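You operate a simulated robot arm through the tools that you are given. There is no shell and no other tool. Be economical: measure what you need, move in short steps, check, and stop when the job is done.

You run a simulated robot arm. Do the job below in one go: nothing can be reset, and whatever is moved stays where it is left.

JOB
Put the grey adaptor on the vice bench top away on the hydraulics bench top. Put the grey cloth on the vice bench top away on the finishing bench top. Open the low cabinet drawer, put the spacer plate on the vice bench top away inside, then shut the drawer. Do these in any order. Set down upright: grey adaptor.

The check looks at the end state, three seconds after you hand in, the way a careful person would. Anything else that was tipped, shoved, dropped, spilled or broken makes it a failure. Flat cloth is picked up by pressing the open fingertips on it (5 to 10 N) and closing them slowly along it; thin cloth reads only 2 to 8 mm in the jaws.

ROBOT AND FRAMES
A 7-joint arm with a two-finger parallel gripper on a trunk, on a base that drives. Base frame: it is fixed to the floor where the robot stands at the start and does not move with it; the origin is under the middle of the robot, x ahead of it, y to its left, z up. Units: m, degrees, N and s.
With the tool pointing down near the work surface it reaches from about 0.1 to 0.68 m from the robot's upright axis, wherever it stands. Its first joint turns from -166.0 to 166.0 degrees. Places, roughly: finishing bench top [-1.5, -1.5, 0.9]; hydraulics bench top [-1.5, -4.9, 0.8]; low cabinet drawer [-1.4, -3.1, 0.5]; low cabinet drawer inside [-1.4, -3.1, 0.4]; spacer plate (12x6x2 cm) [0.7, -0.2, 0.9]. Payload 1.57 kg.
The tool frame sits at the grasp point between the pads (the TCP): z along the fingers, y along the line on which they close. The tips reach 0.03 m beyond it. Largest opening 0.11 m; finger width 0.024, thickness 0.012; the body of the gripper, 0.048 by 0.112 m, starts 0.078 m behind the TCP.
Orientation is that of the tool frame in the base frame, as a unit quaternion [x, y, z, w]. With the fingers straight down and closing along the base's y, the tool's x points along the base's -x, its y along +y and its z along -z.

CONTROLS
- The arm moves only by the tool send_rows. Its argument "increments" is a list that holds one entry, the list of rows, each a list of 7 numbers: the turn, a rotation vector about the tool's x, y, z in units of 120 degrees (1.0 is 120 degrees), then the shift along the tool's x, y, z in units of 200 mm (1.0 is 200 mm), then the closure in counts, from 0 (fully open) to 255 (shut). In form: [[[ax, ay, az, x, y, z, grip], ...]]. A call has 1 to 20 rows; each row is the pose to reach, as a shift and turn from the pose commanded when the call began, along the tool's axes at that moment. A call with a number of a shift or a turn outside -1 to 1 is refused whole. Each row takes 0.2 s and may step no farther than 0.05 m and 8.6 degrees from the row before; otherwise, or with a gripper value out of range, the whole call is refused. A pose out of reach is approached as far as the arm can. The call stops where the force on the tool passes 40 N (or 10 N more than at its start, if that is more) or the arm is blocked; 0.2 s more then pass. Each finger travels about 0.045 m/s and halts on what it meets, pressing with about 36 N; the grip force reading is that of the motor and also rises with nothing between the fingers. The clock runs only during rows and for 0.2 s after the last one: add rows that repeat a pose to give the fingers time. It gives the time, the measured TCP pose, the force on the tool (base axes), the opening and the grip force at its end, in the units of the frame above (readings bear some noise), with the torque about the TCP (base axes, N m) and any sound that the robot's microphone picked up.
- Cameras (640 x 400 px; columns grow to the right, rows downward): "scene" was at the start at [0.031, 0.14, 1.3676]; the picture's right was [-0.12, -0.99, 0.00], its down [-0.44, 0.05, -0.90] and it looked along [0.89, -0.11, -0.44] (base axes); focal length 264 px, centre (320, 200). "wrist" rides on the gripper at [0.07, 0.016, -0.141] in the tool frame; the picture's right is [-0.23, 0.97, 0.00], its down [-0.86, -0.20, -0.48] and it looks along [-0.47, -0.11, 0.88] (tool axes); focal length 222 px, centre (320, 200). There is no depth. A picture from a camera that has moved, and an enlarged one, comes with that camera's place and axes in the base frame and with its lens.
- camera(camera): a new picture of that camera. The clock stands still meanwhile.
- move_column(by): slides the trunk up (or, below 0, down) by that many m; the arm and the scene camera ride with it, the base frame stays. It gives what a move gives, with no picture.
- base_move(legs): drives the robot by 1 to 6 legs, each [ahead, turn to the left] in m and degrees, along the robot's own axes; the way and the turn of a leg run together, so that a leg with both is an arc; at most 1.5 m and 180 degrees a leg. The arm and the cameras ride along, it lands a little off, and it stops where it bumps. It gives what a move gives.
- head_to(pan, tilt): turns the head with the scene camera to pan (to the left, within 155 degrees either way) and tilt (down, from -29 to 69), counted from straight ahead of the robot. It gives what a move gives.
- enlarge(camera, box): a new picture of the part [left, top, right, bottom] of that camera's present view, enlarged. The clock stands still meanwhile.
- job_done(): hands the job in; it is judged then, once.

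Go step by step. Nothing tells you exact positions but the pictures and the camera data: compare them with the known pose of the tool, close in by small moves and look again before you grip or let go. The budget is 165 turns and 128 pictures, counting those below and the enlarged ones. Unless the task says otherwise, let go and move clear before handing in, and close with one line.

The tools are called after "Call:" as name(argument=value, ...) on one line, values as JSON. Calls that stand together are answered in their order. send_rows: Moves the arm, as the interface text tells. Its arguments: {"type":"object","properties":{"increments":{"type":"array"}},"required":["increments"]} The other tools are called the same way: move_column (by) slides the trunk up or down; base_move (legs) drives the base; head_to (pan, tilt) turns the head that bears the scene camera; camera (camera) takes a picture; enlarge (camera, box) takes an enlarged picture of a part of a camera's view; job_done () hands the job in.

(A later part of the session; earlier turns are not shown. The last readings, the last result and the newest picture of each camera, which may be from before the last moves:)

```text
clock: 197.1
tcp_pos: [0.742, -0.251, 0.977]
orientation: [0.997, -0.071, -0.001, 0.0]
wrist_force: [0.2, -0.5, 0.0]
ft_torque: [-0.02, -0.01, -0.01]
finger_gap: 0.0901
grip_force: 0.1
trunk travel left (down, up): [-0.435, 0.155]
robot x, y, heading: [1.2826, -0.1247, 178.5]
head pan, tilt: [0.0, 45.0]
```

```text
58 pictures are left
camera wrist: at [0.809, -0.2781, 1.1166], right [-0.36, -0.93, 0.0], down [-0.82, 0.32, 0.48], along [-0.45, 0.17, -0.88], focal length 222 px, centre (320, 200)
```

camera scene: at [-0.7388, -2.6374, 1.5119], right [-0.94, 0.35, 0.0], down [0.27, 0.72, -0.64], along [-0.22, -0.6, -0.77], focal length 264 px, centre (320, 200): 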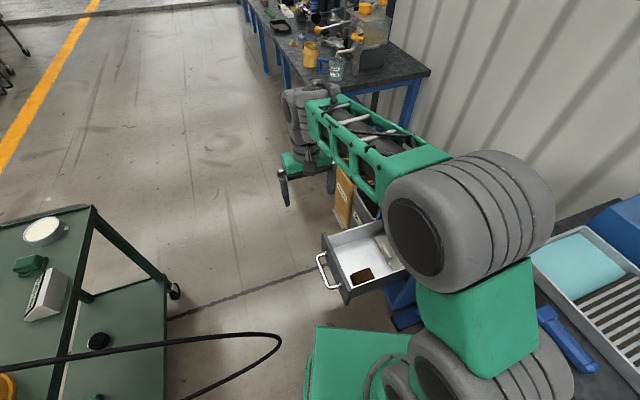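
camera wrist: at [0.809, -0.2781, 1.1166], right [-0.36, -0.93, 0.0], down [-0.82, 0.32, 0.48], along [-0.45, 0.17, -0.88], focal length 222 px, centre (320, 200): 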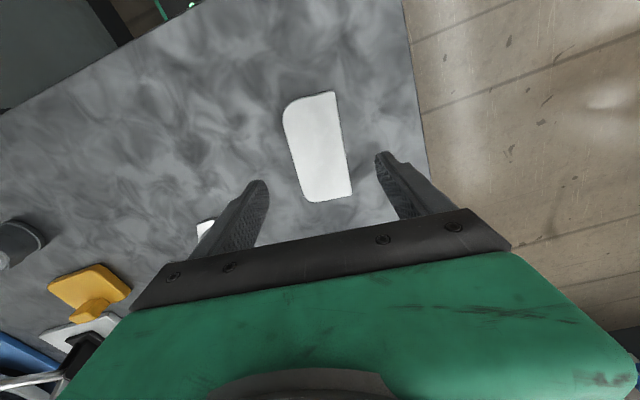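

Aligned (5 mm correction). Lowering with the trunk to grip height and closing.

Call:
send_rows(increments=[[[0, 0, 0.01, 0, 0.03, 0, 46]]])

Call:
move_column(by=-0.084)

Call:
camera(camera="wrist")

```text
clock: 197.5
tcp_pos: [0.7414, -0.2565, 0.9761]
orientation: [0.997, -0.083, 0.0, 0.001]
wrist_force: [1.0, -0.3, -0.1]
ft_torque: [0.0, 0.02, -0.04]
finger_gap: 0.0899
grip_force: 0.1
trunk travel left (down, up): [-0.435, 0.155]
robot x, y, heading: [1.2826, -0.1265, 178.7]
head pan, tilt: [0.0, 45.0]
```

```text
clock: 198.7
tcp_pos: [0.7407, -0.2558, 0.8918]
orientation: [0.997, -0.082, 0.0, 0.0]
wrist_force: [0.0, 0.0, 0.8]
ft_torque: [0.0, -0.01, -0.02]
finger_gap: 0.0903
grip_force: 0.1
trunk travel left (down, up): [-0.351, 0.239]
robot x, y, heading: [1.2808, -0.1252, 178.6]
head pan, tilt: [0.0, 45.0]
```

```text
57 pictures are left
camera wrist: at [0.8075, -0.2855, 1.0326], right [-0.38, -0.92, 0.0], down [-0.81, 0.34, 0.48], along [-0.44, 0.18, -0.88], focal length 222 px, centre (320, 200)
```

wrist: 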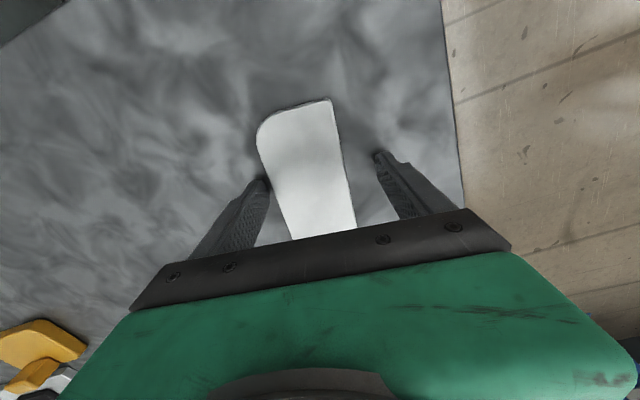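

The plate sits off-centre by about 1 cm; correcting and closing.

Call:
send_rows(increments=[[[0, 0, 0, 0, -0.02, 0, 46], [0, 0, 0, 0, -0.045, 0, 46], [0, 0, 0, 0, -0.045, 0, 75], [0, 0, 0, 0, -0.045, 0, 100], [0, 0, 0, 0, -0.045, 0, 120], [0, 0, 0, 0, -0.045, 0, 140], [0, 0, 0, 0, -0.045, 0, 150], [0, 0, 0, 0, -0.045, 0, 150]]])

Call:
move_column(by=0.2)

Call:
camera(camera="wrist")

```text
clock: 200.5
tcp_pos: [0.7433, -0.2477, 0.8914]
orientation: [0.997, -0.082, 0.0, 0.001]
wrist_force: [-0.5, -0.8, 0.2]
ft_torque: [-0.02, 0.08, 0.15]
finger_gap: 0.0598
grip_force: 35.8
trunk travel left (down, up): [-0.351, 0.239]
robot x, y, heading: [1.2807, -0.1244, 178.8]
head pan, tilt: [0.0, 45.0]
```

```text
clock: 202.6
tcp_pos: [0.7414, -0.2481, 1.0913]
orientation: [0.997, -0.082, 0.0, 0.0]
wrist_force: [-0.7, -0.9, -6.7]
ft_torque: [0.0, -0.02, -0.01]
finger_gap: 0.0596
grip_force: 35.9
trunk travel left (down, up): [-0.551, 0.039]
robot x, y, heading: [1.2829, -0.1235, 178.7]
head pan, tilt: [0.0, 45.0]
```

```text
56 pictures are left
camera wrist: at [0.8084, -0.2768, 1.232], right [-0.38, -0.92, 0.0], down [-0.81, 0.34, 0.48], along [-0.44, 0.18, -0.88], focal length 222 px, centre (320, 200)
```

wrist: 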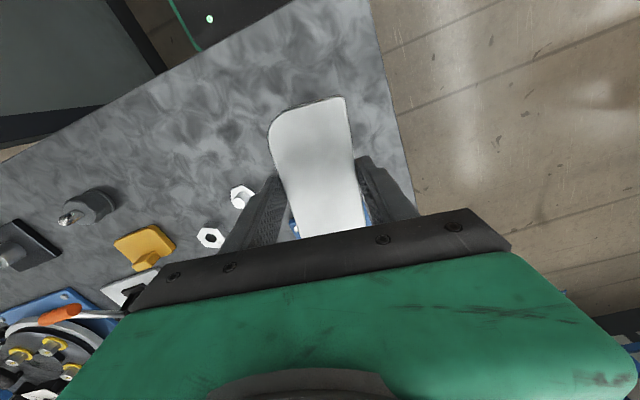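

Plate held (≈0.65 kg). Driving back to the open drawer by the same clear route.

Call:
base_move(legs=[[0, 90], [0.83, 0], [0, -93.8], [1.325, 0], [0, 69.8]])

```text
clock: 224.1
tcp_pos: [-0.1442, -1.435, 1.0911]
orientation: [0.875, 0.484, 0.0, 0.001]
wrist_force: [0.2, -0.1, -7.8]
ft_torque: [0.02, -0.02, 0.01]
finger_gap: 0.0599
grip_force: 35.0
trunk travel left (down, up): [-0.551, 0.039]
robot x, y, heading: [-0.0524, -0.8893, -113.9]
head pan, tilt: [0.0, 45.0]
```

Call:
base_move(legs=[[0, -2.5], [1.0, 0], [0.83, 0]])

Call:
head_to(pan=5, tilt=50)

Call:
camera(camera="scene")

Call:
camera(camera="wrist")

```text
clock: 233.8
tcp_pos: [-0.9834, -3.0794, 1.0913]
orientation: [0.885, 0.465, -0.001, 0.0]
wrist_force: [-0.4, 0.2, -7.9]
ft_torque: [0.03, 0.01, -0.02]
finger_gap: 0.0599
grip_force: 36.2
trunk travel left (down, up): [-0.551, 0.039]
robot x, y, heading: [-0.8661, -2.5397, -116.7]
head pan, tilt: [0.0, 45.0]
```

```text
clock: 234.4
tcp_pos: [-0.984, -3.0782, 1.092]
orientation: [0.885, 0.466, 0.001, 0.0]
wrist_force: [0.8, 0.5, -7.3]
ft_torque: [0.04, -0.04, 0.02]
finger_gap: 0.0598
grip_force: 35.7
trunk travel left (down, up): [-0.551, 0.039]
robot x, y, heading: [-0.8646, -2.5362, -116.5]
head pan, tilt: [5.0, 50.0]
```

```text
55 pictures are left
camera scene: at [-0.7291, -2.6282, 1.6079], right [-0.93, 0.37, 0.0], down [0.28, 0.71, -0.64], along [-0.24, -0.6, -0.77], focal length 264 px, centre (320, 200)
```

scene: 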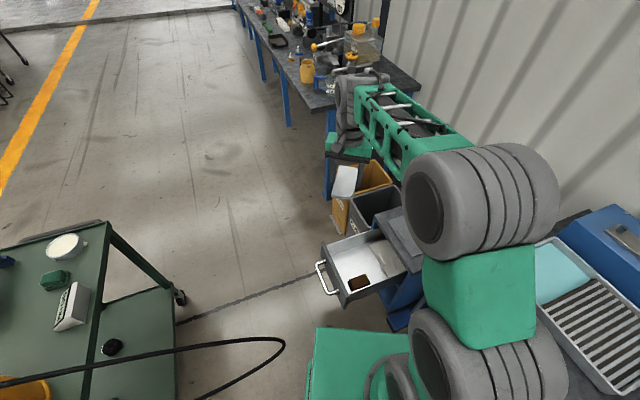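

```text
54 pictures are left
camera wrist: at [-0.9313, -3.0319, 1.2318], right [0.67, -0.74, 0.0], down [-0.65, -0.59, 0.48], along [-0.35, -0.32, -0.88], focal length 222 px, centre (320, 200)
```

wrist: 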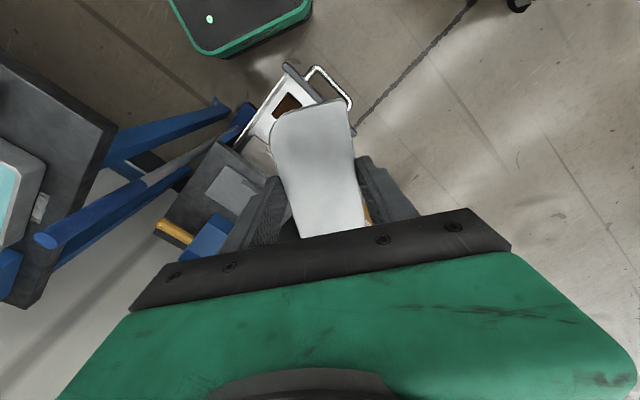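

The drawer is still open and clear. I'll rotate the plate to lie along x and centre over the free patch (-1.105,-3.125).

Call:
send_rows(increments=[[[0, 0, 0.055, -0.06, -0.04, 0, 150], [0, 0, 0.11, -0.12, -0.08, 0, 150], [0, 0, 0.17, -0.18, -0.12, 0, 150], [0, 0, 0.23, -0.25, -0.17, 0, 150], [0, 0, 0.29, -0.32, -0.22, 0, 150], [0, 0, 0.35, -0.39, -0.27, 0, 150], [0, 0, 0.41, -0.47, -0.32, 0, 150], [0, 0, 0.4625, -0.536, -0.366, 0, 150]]])

Call:
move_column(by=-0.4)

Call:
camera(camera="wrist")

Call:
camera(camera="scene")

```text
clock: 236.2
tcp_pos: [-1.1045, -3.1271, 1.09]
orientation: [1.0, -0.001, 0.0, 0.0]
wrist_force: [0.0, -0.5, -7.9]
ft_torque: [-0.02, -0.04, 0.0]
finger_gap: 0.0598
grip_force: 36.1
trunk travel left (down, up): [-0.551, 0.039]
robot x, y, heading: [-0.8657, -2.5377, -116.7]
head pan, tilt: [5.0, 50.0]
```

```text
clock: 240.1
tcp_pos: [-1.1055, -3.1256, 0.6926]
orientation: [1.0, -0.001, 0.001, 0.0]
wrist_force: [0.5, 0.2, -6.1]
ft_torque: [0.0, -0.03, -0.02]
finger_gap: 0.0595
grip_force: 36.0
trunk travel left (down, up): [-0.151, 0.439]
robot x, y, heading: [-0.8628, -2.5383, -116.3]
head pan, tilt: [5.0, 50.0]
```

```text
53 pictures are left
camera wrist: at [-1.0352, -3.1434, 0.8318], right [-0.23, -0.97, 0.0], down [-0.86, 0.2, 0.48], along [-0.46, 0.11, -0.88], focal length 222 px, centre (320, 200)
```

wrist: 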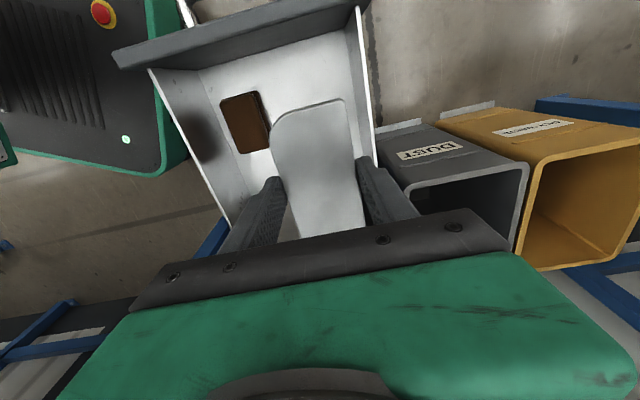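

```text
52 pictures are left
camera scene: at [-0.7292, -2.628, 1.2079], right [-0.93, 0.37, 0.0], down [0.28, 0.71, -0.64], along [-0.23, -0.6, -0.77], focal length 264 px, centre (320, 200)
```

scene: 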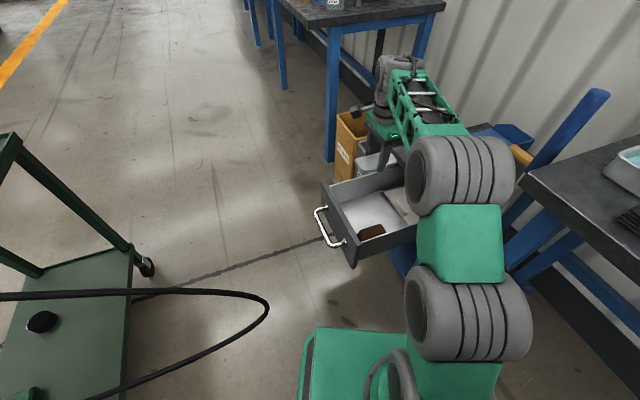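

Plate is positioned between the brown pad and the south wall. Lowering the trunk fully, then the arm in small steps.

Call:
move_column(by=-0.15)

Call:
send_rows(increments=[[[0, 0, 0, 0.02, 0.0, 0.05, 150], [0, 0, 0, 0.04, 0, 0.12, 150], [0, 0, 0, 0.05, 0, 0.2, 150], [0, 0, 0, 0.05, 0, 0.28, 150]]])

Call:
camera(camera="wrist")

```text
clock: 241.8
tcp_pos: [-1.105, -3.1252, 0.5407]
orientation: [1.0, -0.001, 0.001, 0.001]
wrist_force: [0.8, -0.3, -7.6]
ft_torque: [0.0, -0.04, -0.02]
finger_gap: 0.0597
grip_force: 36.1
trunk travel left (down, up): [-0.001, 0.589]
robot x, y, heading: [-0.8646, -2.5377, -116.3]
head pan, tilt: [5.0, 50.0]
```

```text
clock: 242.8
tcp_pos: [-1.0941, -3.1255, 0.4847]
orientation: [1.0, 0.0, 0.001, 0.0]
wrist_force: [-0.4, 0.0, -7.1]
ft_torque: [0.0, -0.01, -0.01]
finger_gap: 0.0597
grip_force: 36.0
trunk travel left (down, up): [-0.001, 0.589]
robot x, y, heading: [-0.8678, -2.5343, -116.4]
head pan, tilt: [5.0, 50.0]
```

```text
51 pictures are left
camera wrist: at [-1.0248, -3.1436, 0.6254], right [-0.23, -0.97, 0.0], down [-0.86, 0.2, 0.48], along [-0.46, 0.11, -0.88], focal length 222 px, centre (320, 200)
```

wrist: 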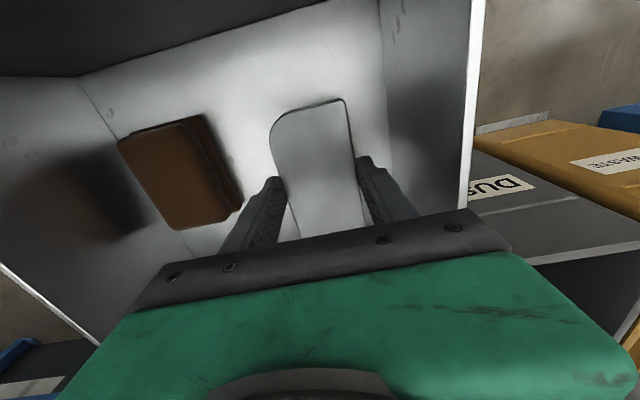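

Good clearance both sides. Lowering gently to contact.

Call:
send_rows(increments=[[[0, 0, 0, 0, 0, 0.03, 150], [0, 0, 0, 0, 0, 0.06, 150], [0, 0, 0, 0, 0, 0.09, 150], [0, 0, 0, 0, 0, 0.11, 150], [0, 0, 0, 0, 0, 0.13, 150]]])

```text
clock: 244.0
tcp_pos: [-1.0944, -3.1253, 0.4601]
orientation: [1.0, -0.001, 0.001, 0.0]
wrist_force: [1.3, 0.8, -3.0]
ft_torque: [0.11, 0.2, -0.06]
finger_gap: 0.0598
grip_force: 35.8
trunk travel left (down, up): [-0.001, 0.589]
robot x, y, heading: [-0.8646, -2.5374, -116.6]
head pan, tilt: [5.0, 50.0]
```

Call:
send_rows(increments=[[[0, 0, 0, 0, 0, 0.008, 150], [0, 0, 0, 0, 0, 0.016, 150]]])

```text
clock: 244.6
tcp_pos: [-1.0951, -3.1254, 0.4602]
orientation: [1.0, -0.001, 0.001, 0.003]
wrist_force: [-0.2, 4.2, 16.5]
ft_torque: [0.72, 0.0, -0.1]
finger_gap: 0.0596
grip_force: 36.3
trunk travel left (down, up): [-0.001, 0.589]
robot x, y, heading: [-0.8659, -2.5367, -116.1]
head pan, tilt: [5.0, 50.0]
```

The plate is on the drawer floor. Releasing and rising with the trunk.

Call:
send_rows(increments=[[[0, 0, 0, 0, 0, -0.008, 130], [0, 0, 0, 0, 0, -0.012, 90], [0, 0, 0, 0, 0, -0.012, 65], [0, 0, 0, 0, 0, -0.012, 65]]])

Call:
move_column(by=0.25)

Call:
camera(camera="wrist")

```text
clock: 245.6
tcp_pos: [-1.0937, -3.1252, 0.4585]
orientation: [1.0, 0.0, 0.001, 0.0]
wrist_force: [-0.4, -0.7, 0.7]
ft_torque: [0.0, -0.02, 0.0]
finger_gap: 0.0821
grip_force: 0.1
trunk travel left (down, up): [-0.001, 0.589]
robot x, y, heading: [-0.864, -2.5362, -116.3]
head pan, tilt: [5.0, 50.0]
```

```text
clock: 248.2
tcp_pos: [-1.0942, -3.1247, 0.7088]
orientation: [1.0, 0.0, 0.001, 0.0]
wrist_force: [-0.4, 0.4, 0.1]
ft_torque: [-0.01, -0.03, 0.0]
finger_gap: 0.0819
grip_force: 0.1
trunk travel left (down, up): [-0.251, 0.339]
robot x, y, heading: [-0.8656, -2.5404, -116.3]
head pan, tilt: [5.0, 50.0]
```

```text
50 pictures are left
camera wrist: at [-1.0249, -3.1432, 0.8491], right [-0.23, -0.97, 0.0], down [-0.86, 0.2, 0.48], along [-0.47, 0.11, -0.88], focal length 222 px, centre (320, 200)
```

wrist: 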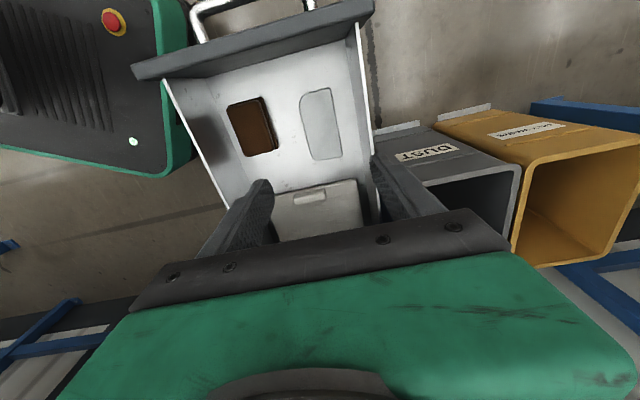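

The plate lies flat in the drawer. Next I'll re-grip the handle the same way as before and push it shut; first swing to the pre-grip spot.

Call:
send_rows(increments=[[[0, 0, -0.068, 0.09, -0.02, 0, 65], [0, 0, -0.136, 0.18, -0.04, 0, 65], [0, 0, -0.204, 0.27, -0.06, 0, 80], [0, 0, -0.272, 0.36, -0.08, 0, 100], [0, 0, -0.34, 0.45, -0.1, 0, 120], [0, 0, -0.408, 0.54, -0.12, 0, 140], [0, 0, -0.476, 0.63, -0.14, 0, 160], [0, 0, -0.544, 0.72, -0.16, 0, 181], [0, 0, -0.612, 0.81, -0.18, 0, 181], [0, 0, -0.68, 0.9, -0.2, 0, 181], [0, 0, -0.75, 1.0, -0.23, 0, 181]]])

```text
clock: 250.6
tcp_pos: [-0.8942, -3.0798, 0.7082]
orientation: [0.706, 0.708, 0.0, 0.0]
wrist_force: [-0.4, 0.6, 0.1]
ft_torque: [0.02, 0.02, 0.01]
finger_gap: 0.032
grip_force: 0.0
trunk travel left (down, up): [-0.251, 0.339]
robot x, y, heading: [-0.8661, -2.5402, -116.3]
head pan, tilt: [5.0, 50.0]
```

Call:
send_rows(increments=[[[0.04, 0, 0, 0, 0.03, -0.1, 181], [0.08, 0, 0, 0, 0.06, -0.2, 181], [0.12, 0, 0, 0, 0.09, -0.3, 181], [0.167, 0, 0, 0, 0.113, -0.415, 181]]])

Call:
move_column(by=-0.196)

Call:
camera(camera="wrist")

```text
clock: 251.6
tcp_pos: [-0.8726, -3.0794, 0.7925]
orientation: [0.696, 0.697, -0.122, -0.123]
wrist_force: [0.2, -0.2, -0.2]
ft_torque: [-0.01, 0.01, 0.0]
finger_gap: 0.0318
grip_force: 0.1
trunk travel left (down, up): [-0.251, 0.339]
robot x, y, heading: [-0.8688, -2.5377, -116.5]
head pan, tilt: [5.0, 50.0]
```

```text
clock: 253.7
tcp_pos: [-0.8723, -3.08, 0.5948]
orientation: [0.697, 0.696, -0.122, -0.124]
wrist_force: [0.5, 0.4, -0.1]
ft_torque: [-0.01, -0.01, 0.01]
finger_gap: 0.0319
grip_force: 0.0
trunk travel left (down, up): [-0.055, 0.535]
robot x, y, heading: [-0.866, -2.5385, -116.6]
head pan, tilt: [5.0, 50.0]
```

```text
49 pictures are left
camera wrist: at [-0.8087, -3.0116, 0.7221], right [0.91, -0.23, -0.33], down [-0.02, -0.85, 0.52], along [-0.4, -0.47, -0.79], focal length 222 px, centre (320, 200)
```

wrist: 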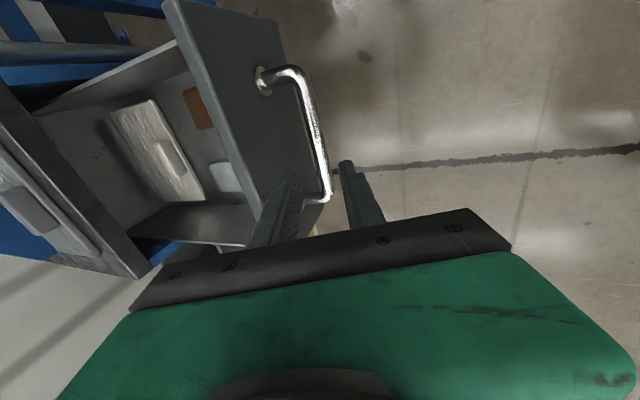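

Same view as when I released it. Advancing onto the bar and gripping.

Call:
send_rows(increments=[[[0, 0, 0, 0, 0, 0.12, 181], [0, 0, 0, 0, 0, 0.25, 181], [0, 0, 0, 0, 0, 0.38, 181], [0, 0, 0, 0, 0, 0.48, 181], [0, 0, 0, 0, 0, 0.54, 181], [0, 0, 0, 0, 0, 0.54, 215], [0, 0, 0, 0, 0, 0.54, 245], [0, 0, 0, 0, 0, 0.54, 245]]])

```text
clock: 255.5
tcp_pos: [-0.9102, -3.0798, 0.4942]
orientation: [0.697, 0.696, -0.123, -0.123]
wrist_force: [-0.5, 2.8, 0.7]
ft_torque: [-0.12, 0.02, 0.09]
finger_gap: 0.0179
grip_force: 30.3
trunk travel left (down, up): [-0.055, 0.535]
robot x, y, heading: [-0.8667, -2.5385, -116.1]
head pan, tilt: [5.0, 50.0]
```

Gripped. Pushing the drawer in along -x.

Call:
send_rows(increments=[[[0, 0, 0, 0, -0.047, 0.0171, 245], [0, 0, 0, 0, -0.141, 0.0513, 245], [0, 0, 0, 0, -0.235, 0.0855, 245], [0, 0, 0, 0, -0.329, 0.12, 245], [0, 0, 0, 0, -0.423, 0.154, 245], [0, 0, 0, 0, -0.517, 0.188, 245], [0, 0, 0, 0, -0.611, 0.222, 245], [0, 0, 0, 0, -0.705, 0.2565, 245]]])

Call:
send_rows(increments=[[[0, 0, 0, 0, -0.094, 0.0342, 245], [0, 0, 0, 0, -0.188, 0.0684, 245], [0, 0, 0, 0, -0.282, 0.1026, 245], [0, 0, 0, 0, -0.376, 0.137, 245], [0, 0, 0, 0, -0.446, 0.1625, 245], [0, 0, 0, 0, -0.493, 0.1796, 245], [0, 0, 0, 0, -0.526, 0.1915, 245], [0, 0, 0, 0, -0.55, 0.2, 245]]])

```text
clock: 257.3
tcp_pos: [-1.06, -3.0799, 0.4937]
orientation: [0.698, 0.695, -0.122, -0.123]
wrist_force: [-0.9, 6.7, -1.6]
ft_torque: [0.03, 0.01, 0.1]
finger_gap: 0.0177
grip_force: 32.5
trunk travel left (down, up): [-0.055, 0.535]
robot x, y, heading: [-0.8676, -2.5381, -116.5]
head pan, tilt: [5.0, 50.0]
```

```text
clock: 259.1
tcp_pos: [-1.1742, -3.0795, 0.4938]
orientation: [0.695, 0.698, -0.122, -0.122]
wrist_force: [14.1, 15.1, -0.2]
ft_torque: [-0.29, -0.21, -0.06]
finger_gap: 0.0178
grip_force: 33.0
trunk travel left (down, up): [-0.055, 0.535]
robot x, y, heading: [-0.8646, -2.5364, -116.3]
head pan, tilt: [5.0, 50.0]
```

The drawer has bottomed out (14 N reaction) at its shut position. Releasing and backing out.

Call:
send_rows(increments=[[[0, 0, 0, 0, 0, 0, 215], [0, 0, 0, 0, 0, 0, 185], [0, 0, 0, 0, 0, 0, 185], [0, 0, 0, 0, 0, -0.1, 185], [0, 0, 0, 0, 0, -0.25, 185], [0, 0, 0, 0, 0, -0.4, 185], [0, 0, 0, 0, 0, -0.6, 185]]])

Call:
camera(camera="wrist")

Call:
move_column(by=0.4)

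```text
clock: 260.7
tcp_pos: [-1.1351, -3.0789, 0.6069]
orientation: [0.697, 0.696, -0.123, -0.123]
wrist_force: [0.3, -0.4, 0.4]
ft_torque: [0.02, -0.04, 0.01]
finger_gap: 0.03
grip_force: 0.0
trunk travel left (down, up): [-0.055, 0.535]
robot x, y, heading: [-0.8655, -2.5382, -116.6]
head pan, tilt: [5.0, 50.0]
```

```text
48 pictures are left
camera wrist: at [-1.0718, -3.0116, 0.7336], right [0.92, -0.23, -0.33], down [-0.02, -0.86, 0.52], along [-0.4, -0.47, -0.79], focal length 222 px, centre (320, 200)
```

wrist: 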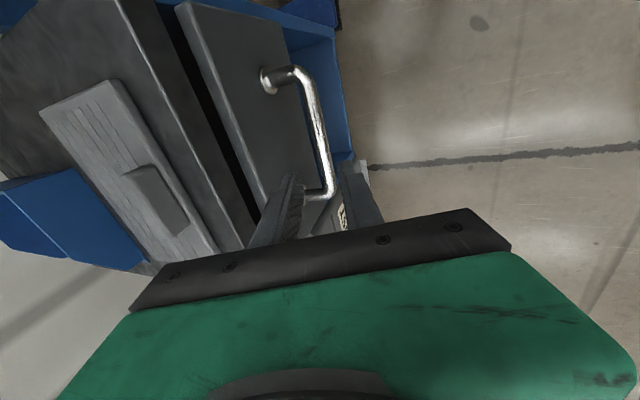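

```text
clock: 264.6
tcp_pos: [-1.1362, -3.081, 1.0071]
orientation: [0.697, 0.696, -0.123, -0.123]
wrist_force: [-0.1, 0.7, 0.1]
ft_torque: [-0.01, -0.04, 0.0]
finger_gap: 0.0303
grip_force: 0.1
trunk travel left (down, up): [-0.455, 0.135]
robot x, y, heading: [-0.8664, -2.5369, -116.4]
head pan, tilt: [5.0, 50.0]
```

The drawer is shut. Now back to the vice bench for the grey adaptor.

Call:
send_rows(increments=[[[-0.04, 0, 0, 0, 0, 0, 120], [-0.08, 0, 0, 0, 0, 0, 60], [-0.12, 0, 0, 0, 0, 0, 30], [-0.167, 0, 0, 0, 0, 0, 30]]])

Call:
move_column(by=0.1)

Call:
base_move(legs=[[-1.0, 0], [-0.9, 0], [0, 110.6], [1.34, 0]])

```text
clock: 265.6
tcp_pos: [-1.1368, -3.0801, 1.0067]
orientation: [0.707, 0.707, 0.0, 0.0]
wrist_force: [0.6, -1.0, -0.8]
ft_torque: [0.02, -0.02, -0.02]
finger_gap: 0.0969
grip_force: 0.1
trunk travel left (down, up): [-0.455, 0.135]
robot x, y, heading: [-0.8637, -2.534, -116.3]
head pan, tilt: [5.0, 50.0]
```

```text
clock: 266.9
tcp_pos: [-1.1356, -3.0792, 1.1077]
orientation: [0.708, 0.707, 0.0, 0.0]
wrist_force: [-0.4, 0.3, 0.1]
ft_torque: [-0.03, 0.03, -0.01]
finger_gap: 0.0967
grip_force: 0.0
trunk travel left (down, up): [-0.555, 0.035]
robot x, y, heading: [-0.8678, -2.5383, -116.5]
head pan, tilt: [5.0, 50.0]
```

```text
clock: 287.3
tcp_pos: [1.9065, -1.0986, 1.1078]
orientation: [-0.162, 0.987, 0.001, 0.0]
wrist_force: [-0.7, -0.3, 0.4]
ft_torque: [-0.01, 0.03, -0.01]
finger_gap: 0.0969
grip_force: 0.0
trunk travel left (down, up): [-0.555, 0.035]
robot x, y, heading: [1.3044, -1.0176, -7.5]
head pan, tilt: [5.0, 50.0]
```

Call:
base_move(legs=[[0, -80.6], [-0.92, 0], [0, -91.5]])

Call:
camera(camera="wrist")

```text
clock: 299.4
tcp_pos: [0.6732, -0.1031, 1.1071]
orientation: [0.973, 0.232, 0.001, 0.0]
wrist_force: [0.0, -0.8, 0.4]
ft_torque: [-0.01, 0.02, -0.02]
finger_gap: 0.0966
grip_force: 0.0
trunk travel left (down, up): [-0.555, 0.035]
robot x, y, heading: [1.2811, -0.0975, -179.6]
head pan, tilt: [5.0, 50.0]
```

```text
47 pictures are left
camera wrist: at [0.7427, -0.0879, 1.2478], right [0.24, -0.97, 0.0], down [-0.85, -0.21, 0.48], along [-0.46, -0.11, -0.88], focal length 222 px, centre (320, 200)
```

wrist: 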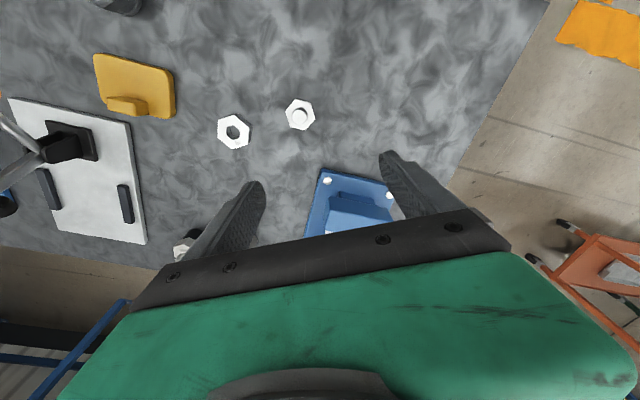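

I'll move over toward the adaptor and straighten the yaw.

Call:
send_rows(increments=[[[0, 0, 0.03, 0.13, -0.1, 0, 30], [0, 0, 0.06, 0.26, -0.21, 0, 30], [0, 0, 0.09, 0.39, -0.32, 0, 30], [0, 0, 0.12, 0.52, -0.43, 0, 30], [0, 0, 0.16, 0.65, -0.54, 0, 0], [0, 0, 0.2, 0.78, -0.65, 0, 0], [0, 0, 0.223, 0.9, -0.76, 0, 0]]])

Call:
camera(camera="wrist")

```text
clock: 301.0
tcp_pos: [0.7669, 0.1145, 1.1055]
orientation: [1.0, 0.001, 0.0, 0.0]
wrist_force: [0.5, -1.0, 0.0]
ft_torque: [0.02, 0.01, 0.02]
finger_gap: 0.1102
grip_force: 0.1
trunk travel left (down, up): [-0.555, 0.035]
robot x, y, heading: [1.2776, -0.1002, -179.4]
head pan, tilt: [5.0, 50.0]
```

```text
46 pictures are left
camera wrist: at [0.8356, 0.0967, 1.2467], right [-0.23, -0.97, 0.0], down [-0.86, 0.2, 0.48], along [-0.47, 0.11, -0.88], focal length 222 px, centre (320, 200)
```

wrist: 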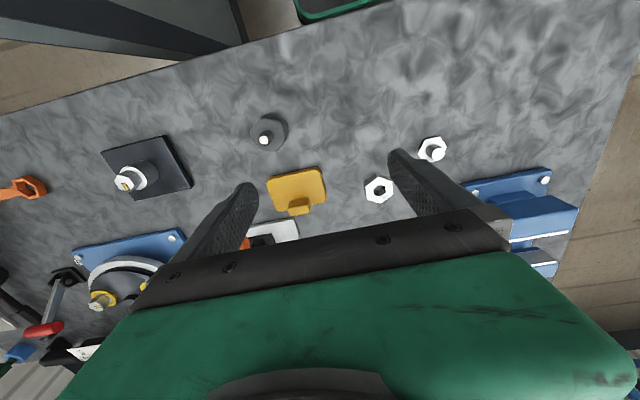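

Call:
enlarge(camera="wrist", box=[220, 90, 340, 170])

```text
5.00 times, centred on (280, 130) of wrist
camera zoom: at [0.8356, 0.0967, 1.2467], right [-0.23, -0.97, 0.0], down [-0.86, 0.2, 0.48], along [-0.47, 0.11, -0.88], focal length 1111 px, centre (520, 550)
```

zoom: 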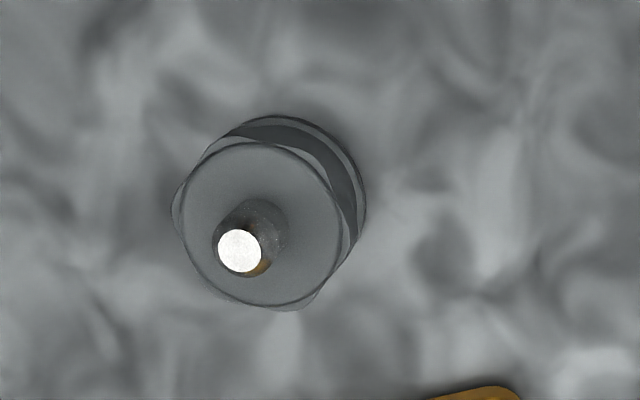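

The adaptor is at ≈(0.779,0.194): a base ring ~6.4 cm, hex ~5 cm across flats, stud on top. I'll centre over it, align with flats and lower partly.

Call:
send_rows(increments=[[[0, 0, -0.02, 0.02, -0.1, 0, 20], [0, 0, -0.04, 0.04, -0.2, 0, 30], [0, 0, -0.06, 0.06, -0.3, 0, 30], [0, 0, -0.083, 0.06, -0.4, 0, 30]]])

Call:
move_column(by=-0.1)

Call:
camera(camera="wrist")

```text
clock: 302.0
tcp_pos: [0.7773, 0.1933, 1.1066]
orientation: [0.996, 0.088, 0.0, 0.001]
wrist_force: [0.2, 0.4, -0.1]
ft_torque: [0.04, -0.01, -0.01]
finger_gap: 0.097
grip_force: 0.0
trunk travel left (down, up): [-0.555, 0.035]
robot x, y, heading: [1.2762, -0.0971, -179.7]
head pan, tilt: [5.0, 50.0]
```

```text
clock: 303.3
tcp_pos: [0.7765, 0.1927, 1.0072]
orientation: [0.996, 0.088, 0.0, 0.001]
wrist_force: [-0.2, 0.0, 0.1]
ft_torque: [-0.01, -0.02, -0.03]
finger_gap: 0.0967
grip_force: 0.0
trunk travel left (down, up): [-0.455, 0.135]
robot x, y, heading: [1.2811, -0.1005, -179.4]
head pan, tilt: [5.0, 50.0]
```

```text
44 pictures are left
camera wrist: at [0.8484, 0.1882, 1.1474], right [-0.05, -1.0, 0.0], down [-0.88, 0.05, 0.48], along [-0.48, 0.02, -0.88], focal length 222 px, centre (320, 200)
```

wrist: 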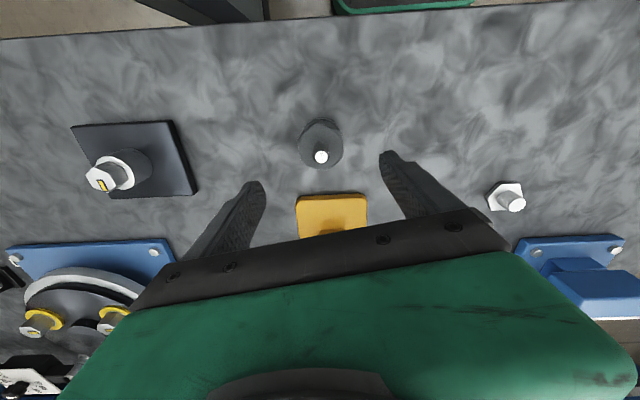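

Fine-centre and lower to grip height.

Call:
send_rows(increments=[[[0, 0, 0, 0.016, 0.023, 0, 30]]])

Call:
move_column(by=-0.101)

Call:
camera(camera="wrist")

```text
clock: 303.7
tcp_pos: [0.7805, 0.1895, 1.0077]
orientation: [0.996, 0.088, 0.0, 0.001]
wrist_force: [1.1, -0.3, -0.2]
ft_torque: [-0.02, -0.02, 0.02]
finger_gap: 0.0974
grip_force: 0.1
trunk travel left (down, up): [-0.455, 0.135]
robot x, y, heading: [1.2806, -0.0993, -179.5]
head pan, tilt: [5.0, 50.0]
```

```text
clock: 305.1
tcp_pos: [0.7819, 0.1901, 0.9058]
orientation: [0.996, 0.088, 0.001, 0.001]
wrist_force: [0.8, 1.1, -0.2]
ft_torque: [0.02, 0.01, 0.03]
finger_gap: 0.0972
grip_force: 0.0
trunk travel left (down, up): [-0.354, 0.236]
robot x, y, heading: [1.2778, -0.0961, -179.7]
head pan, tilt: [5.0, 50.0]
```

```text
43 pictures are left
camera wrist: at [0.8523, 0.1843, 1.0464], right [-0.05, -1.0, 0.0], down [-0.88, 0.05, 0.48], along [-0.48, 0.02, -0.88], focal length 222 px, centre (320, 200)
```

wrist: 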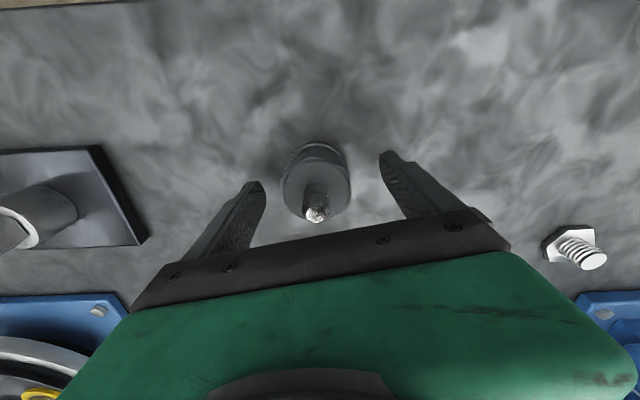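

Centred between the fingers. Closing on the hex.

Call:
send_rows(increments=[[[0, 0, 0, 0, 0, 0, 60], [0, 0, 0, 0, 0, 0, 90], [0, 0, 0, 0, 0, 0, 110], [0, 0, 0, 0, 0, 0, 130], [0, 0, 0, 0, 0, 0, 150], [0, 0, 0, 0, 0, 0, 165], [0, 0, 0, 0, 0, 0, 165]]])

Call:
camera(camera="wrist")

```text
clock: 306.7
tcp_pos: [0.7823, 0.1905, 0.9059]
orientation: [0.996, 0.088, -0.001, 0.001]
wrist_force: [0.7, 0.3, 1.5]
ft_torque: [-0.01, 0.05, 0.03]
finger_gap: 0.0531
grip_force: 36.3
trunk travel left (down, up): [-0.354, 0.236]
robot x, y, heading: [1.2766, -0.099, -179.1]
head pan, tilt: [5.0, 50.0]
```

```text
42 pictures are left
camera wrist: at [0.8523, 0.1843, 1.0464], right [-0.05, -1.0, 0.0], down [-0.88, 0.05, 0.48], along [-0.48, 0.02, -0.88], focal length 222 px, centre (320, 200)
```

wrist: 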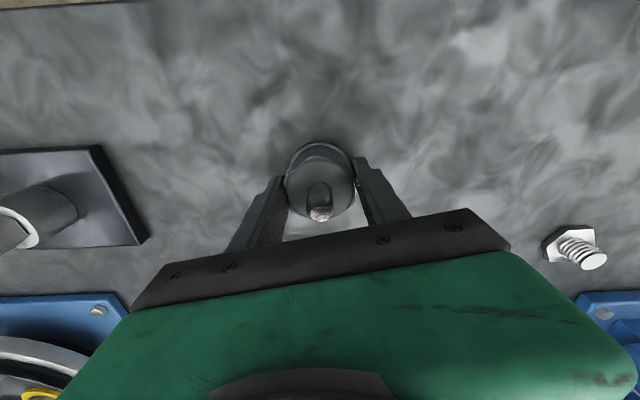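

Gripped at 5.3 cm across flats. Lifting with the trunk.

Call:
move_column(by=0.21)

Call:
camera(camera="wrist")

```text
clock: 308.9
tcp_pos: [0.7802, 0.1896, 1.1155]
orientation: [0.996, 0.088, 0.0, 0.0]
wrist_force: [0.7, -0.1, -1.3]
ft_torque: [0.0, 0.01, 0.04]
finger_gap: 0.0529
grip_force: 35.9
trunk travel left (down, up): [-0.564, 0.026]
robot x, y, heading: [1.2778, -0.0952, -179.4]
head pan, tilt: [5.0, 50.0]
```

```text
41 pictures are left
camera wrist: at [0.8522, 0.1843, 1.2561], right [-0.05, -1.0, 0.0], down [-0.88, 0.05, 0.48], along [-0.48, 0.02, -0.88], focal length 222 px, centre (320, 200)
```

wrist: 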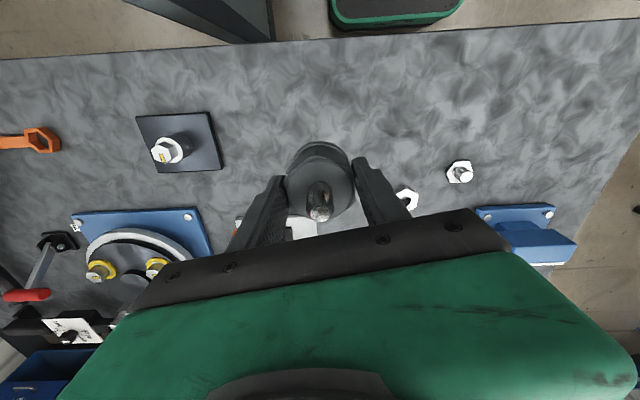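

The adaptor is held upright. I'll bring the arm to the robot's midline, then drive round the carts on the open side toward the hydraulics bench.

Call:
send_rows(increments=[[[0, 0, 0, 0, 0.15, 0, 165], [0, 0, 0, 0, 0.35, 0, 165], [0, 0, 0, 0, 0.55, 0, 165], [0, 0, 0, 0, 0.75, 0, 165], [0, 0, 0, 0, 0.9, 0, 165], [0, 0, 0, 0, 1.0, 0, 165]]])

Call:
base_move(legs=[[0, 89.5], [0.9, 0], [0, -22], [1.0, 0]])

Call:
head_to(pan=0, tilt=25)

Call:
camera(camera="scene")

```text
clock: 310.3
tcp_pos: [0.8159, -0.0082, 1.1168]
orientation: [0.996, 0.087, 0.0, 0.001]
wrist_force: [0.0, -0.8, -1.7]
ft_torque: [0.04, 0.0, 0.0]
finger_gap: 0.053
grip_force: 35.8
trunk travel left (down, up): [-0.564, 0.026]
robot x, y, heading: [1.2787, -0.095, -179.5]
head pan, tilt: [5.0, 50.0]
```

```text
clock: 324.8
tcp_pos: [0.6376, -2.3268, 1.1159]
orientation: [0.78, 0.626, 0.001, 0.0]
wrist_force: [0.0, 0.1, -1.3]
ft_torque: [0.01, 0.03, -0.01]
finger_gap: 0.0528
grip_force: 35.3
trunk travel left (down, up): [-0.564, 0.026]
robot x, y, heading: [0.8973, -1.9327, -112.0]
head pan, tilt: [5.0, 50.0]
```

```text
clock: 325.7
tcp_pos: [0.6371, -2.3264, 1.1153]
orientation: [0.779, 0.627, 0.0, 0.001]
wrist_force: [0.2, 0.2, -2.3]
ft_torque: [-0.01, 0.0, 0.02]
finger_gap: 0.0531
grip_force: 36.1
trunk travel left (down, up): [-0.564, 0.026]
robot x, y, heading: [0.9001, -1.9319, -112.0]
head pan, tilt: [0.0, 25.0]
```

```text
40 pictures are left
camera scene: at [1.03, -2.0235, 1.6583], right [-0.93, 0.37, 0.0], down [0.16, 0.39, -0.91], along [-0.34, -0.84, -0.42], focal length 264 px, centre (320, 200)
```

scene: 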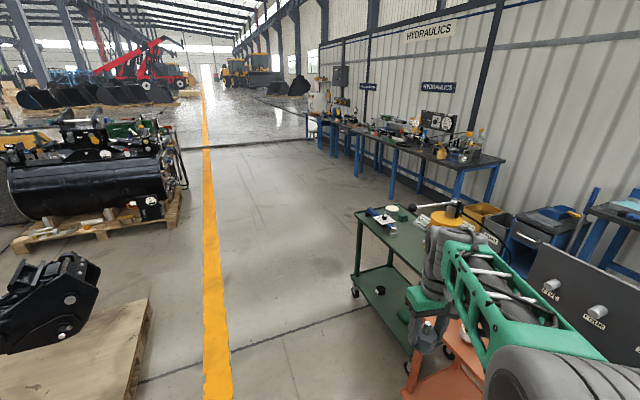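

Path ahead along the yellow line is clear. Continuing south, then turning to face the hydraulics bench.

Call:
base_move(legs=[[0, 22], [1.5, 0], [1.1, 0], [0, -90], [1.0, 0]])

Call:
head_to(pan=5, tilt=22)

Call:
camera(camera="scene")

```text
clock: 348.2
tcp_pos: [-0.588, -4.4278, 1.1156]
orientation: [0.997, 0.075, 0.001, 0.001]
wrist_force: [0.5, -0.1, -1.6]
ft_torque: [0.02, -0.01, -0.02]
finger_gap: 0.053
grip_force: 36.3
trunk travel left (down, up): [-0.564, 0.026]
robot x, y, heading: [-0.1243, -4.53, 179.5]
head pan, tilt: [0.0, 25.0]
```

```text
clock: 348.8
tcp_pos: [-0.5867, -4.4261, 1.1158]
orientation: [0.997, 0.075, 0.0, 0.0]
wrist_force: [0.5, -0.8, -1.8]
ft_torque: [0.0, 0.01, -0.01]
finger_gap: 0.0528
grip_force: 35.7
trunk travel left (down, up): [-0.564, 0.026]
robot x, y, heading: [-0.1253, -4.5281, 178.7]
head pan, tilt: [5.0, 22.0]
```

```text
39 pictures are left
camera scene: at [-0.1612, -4.6933, 1.6632], right [-0.07, 1.0, 0.0], down [0.37, 0.03, -0.93], along [-0.92, -0.07, -0.37], focal length 264 px, centre (320, 200)
```

scene: 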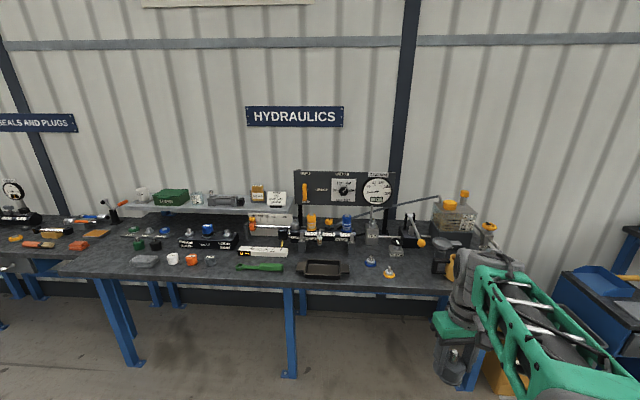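

Call:
enlarge(camera="scene", box=[60, 180, 480, 300])

Call:
enlarge(camera="scene", box=[230, 210, 470, 300])

```text
1.52 times, centred on (270, 240) of scene
camera zoom: at [-0.1612, -4.6933, 1.6632], right [-0.07, 1.0, 0.0], down [0.37, 0.03, -0.93], along [-0.92, -0.07, -0.37], focal length 403 px, centre (396, 139)
```

zoom: 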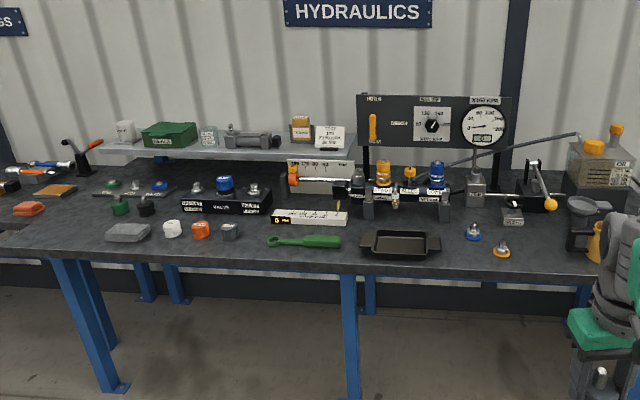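

```text
2.67 times, centred on (350, 255) of scene
camera zoom: at [-0.1612, -4.6933, 1.6632], right [-0.07, 1.0, 0.0], down [0.37, 0.03, -0.93], along [-0.92, -0.07, -0.37], focal length 705 px, centre (240, 53)
```

zoom: 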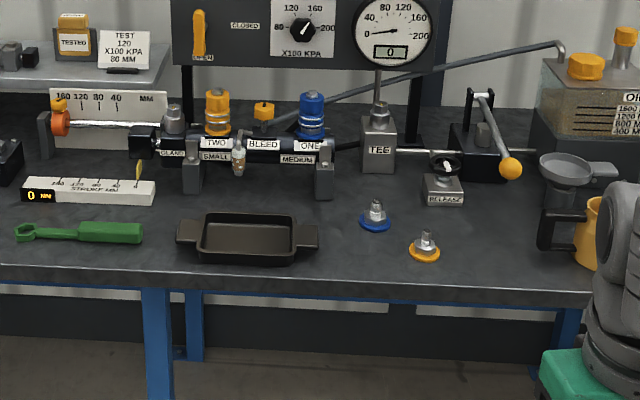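

A free patch lies between the orange nipple and the jug, about (-1.22,-4.32) near the front edge. I'll drive closer and check it with the wrist camera.

Call:
base_move(legs=[[0.52, 0]])

Call:
head_to(pan=-5, tilt=35)

Call:
camera(camera="wrist")

Call:
camera(camera="scene")

```text
clock: 351.9
tcp_pos: [-1.109, -4.4189, 1.1163]
orientation: [0.997, 0.076, 0.0, 0.0]
wrist_force: [0.0, 0.1, -2.5]
ft_torque: [0.01, -0.03, 0.01]
finger_gap: 0.0528
grip_force: 36.0
trunk travel left (down, up): [-0.564, 0.026]
robot x, y, heading: [-0.6481, -4.5228, 179.0]
head pan, tilt: [5.0, 22.0]
```

```text
clock: 352.6
tcp_pos: [-1.1093, -4.4185, 1.1171]
orientation: [0.997, 0.076, 0.0, 0.001]
wrist_force: [0.0, 0.7, -1.6]
ft_torque: [0.0, 0.0, 0.0]
finger_gap: 0.0529
grip_force: 35.7
trunk travel left (down, up): [-0.564, 0.026]
robot x, y, heading: [-0.645, -4.5208, 179.0]
head pan, tilt: [-5.0, 35.0]
```

```text
36 pictures are left
camera wrist: at [-1.0377, -4.425, 1.2567], right [-0.08, -1.0, 0.0], down [-0.88, 0.07, 0.48], along [-0.48, 0.04, -0.88], focal length 222 px, centre (320, 200)
```

wrist: 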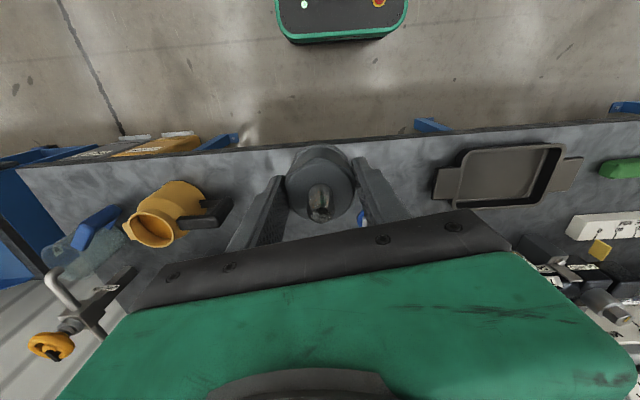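

```text
35 pictures are left
camera scene: at [-0.6777, -4.6698, 1.6427], right [0.1, 0.99, 0.0], down [0.57, -0.06, -0.82], along [-0.82, 0.08, -0.57], focal length 264 px, centre (320, 200)
```

scene: 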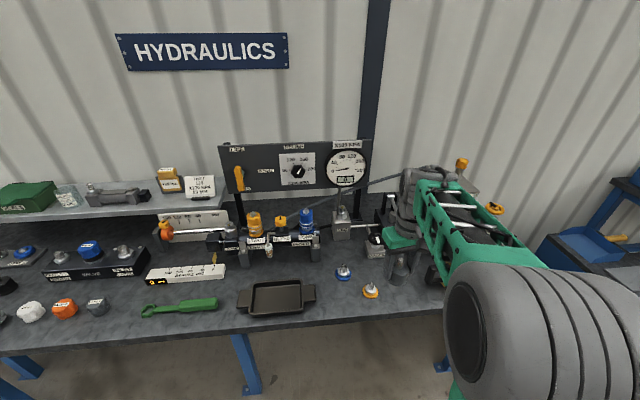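

The gap between the orange nipple (y≈-4.44) and the jug handle tip (y≈-4.26) is about 16 cm; I'll aim for (-1.205,-4.336) and open the jaws only slightly on release.

Call:
base_move(legs=[[0.08, 0]])

Call:
send_rows(increments=[[[0, 0, 0, 0, -0.1, 0, 165], [0, 0, 0, 0, -0.2, 0, 165], [0, 0, 0, -0.01, -0.3, 0, 165], [0, 0, 0, -0.017, -0.417, 0, 165]]])

Call:
camera(camera="wrist")

Call:
camera(camera="scene")

```text
clock: 353.7
tcp_pos: [-1.1909, -4.4177, 1.1155]
orientation: [0.997, 0.076, 0.002, 0.0]
wrist_force: [0.3, -0.6, -1.2]
ft_torque: [-0.02, -0.04, 0.01]
finger_gap: 0.0527
grip_force: 35.7
trunk travel left (down, up): [-0.564, 0.026]
robot x, y, heading: [-0.7274, -4.5156, 179.5]
head pan, tilt: [-5.0, 35.0]
```

```text
clock: 354.7
tcp_pos: [-1.2052, -4.3341, 1.1148]
orientation: [0.997, 0.075, 0.0, 0.001]
wrist_force: [0.0, 0.2, -1.4]
ft_torque: [-0.01, -0.03, -0.01]
finger_gap: 0.0529
grip_force: 36.2
trunk travel left (down, up): [-0.564, 0.026]
robot x, y, heading: [-0.7273, -4.5211, 179.1]
head pan, tilt: [-5.0, 35.0]
```

```text
34 pictures are left
camera wrist: at [-1.1347, -4.3412, 1.256], right [-0.08, -1.0, 0.0], down [-0.88, 0.07, 0.48], along [-0.48, 0.04, -0.88], focal length 222 px, centre (320, 200)
```

wrist: 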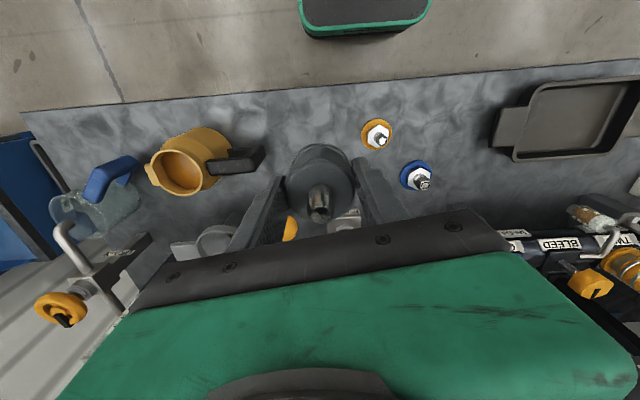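

```text
33 pictures are left
camera scene: at [-0.7579, -4.6681, 1.6426], right [0.1, 0.99, 0.0], down [0.57, -0.06, -0.82], along [-0.81, 0.08, -0.57], focal length 264 px, centre (320, 200)
```

scene: 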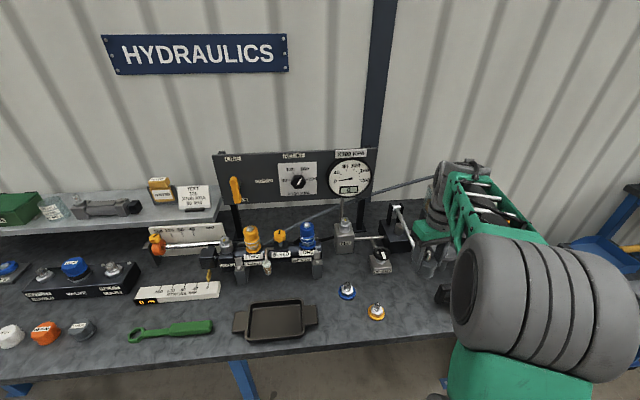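

The lever's yellow ball is behind at x≈-1.33, clear of the gripper. Centring in the gap by 1 cm and lowering to ~4 cm above contact.

Call:
send_rows(increments=[[[0, 0, 0, -0.042, -0.057, 0, 165]]])

Call:
move_column(by=-0.165)

Call:
camera(camera="wrist")

Call:
head_to(pan=-25, tilt=40)

Call:
camera(camera="scene")

```text
clock: 355.1
tcp_pos: [-1.2156, -4.3241, 1.1147]
orientation: [0.997, 0.076, 0.0, 0.001]
wrist_force: [-0.9, -0.4, 0.3]
ft_torque: [0.01, 0.01, 0.02]
finger_gap: 0.0529
grip_force: 35.7
trunk travel left (down, up): [-0.564, 0.026]
robot x, y, heading: [-0.7277, -4.5201, 179.1]
head pan, tilt: [-5.0, 35.0]
```

```text
clock: 356.9
tcp_pos: [-1.2148, -4.3244, 0.9505]
orientation: [0.997, 0.076, 0.0, 0.002]
wrist_force: [-0.2, -0.2, -0.7]
ft_torque: [-0.01, -0.02, -0.01]
finger_gap: 0.0525
grip_force: 36.0
trunk travel left (down, up): [-0.399, 0.191]
robot x, y, heading: [-0.7258, -4.5182, 179.3]
head pan, tilt: [-5.0, 35.0]
```

```text
32 pictures are left
camera wrist: at [-1.1441, -4.3312, 1.0913], right [-0.08, -1.0, 0.0], down [-0.88, 0.07, 0.48], along [-0.48, 0.04, -0.88], focal length 222 px, centre (320, 200)
```

wrist: 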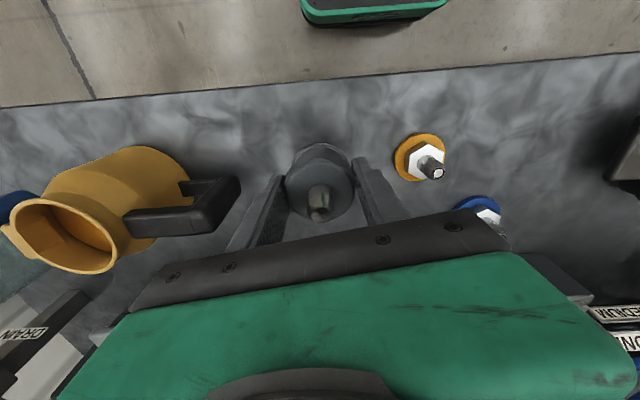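

```text
clock: 357.8
tcp_pos: [-1.216, -4.3249, 0.9495]
orientation: [0.997, 0.076, 0.0, 0.001]
wrist_force: [-0.4, 0.6, -2.1]
ft_torque: [0.0, 0.05, -0.03]
finger_gap: 0.0526
grip_force: 36.5
trunk travel left (down, up): [-0.399, 0.191]
robot x, y, heading: [-0.728, -4.5149, 179.2]
head pan, tilt: [-25.0, 40.0]
```

```text
31 pictures are left
camera scene: at [-0.7465, -4.6405, 1.4701], right [0.44, 0.9, 0.0], down [0.58, -0.28, -0.77], along [-0.69, 0.33, -0.64], focal length 264 px, centre (320, 200)
```

scene: 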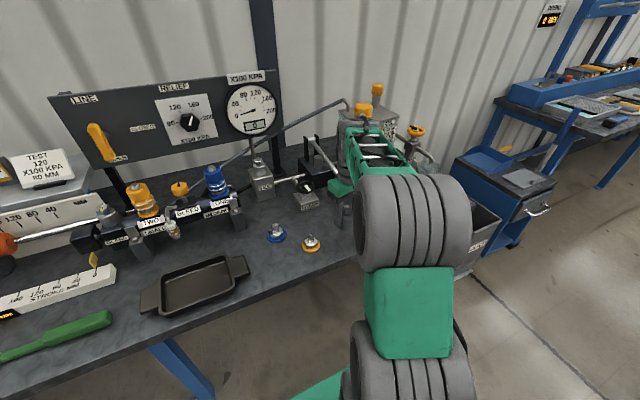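

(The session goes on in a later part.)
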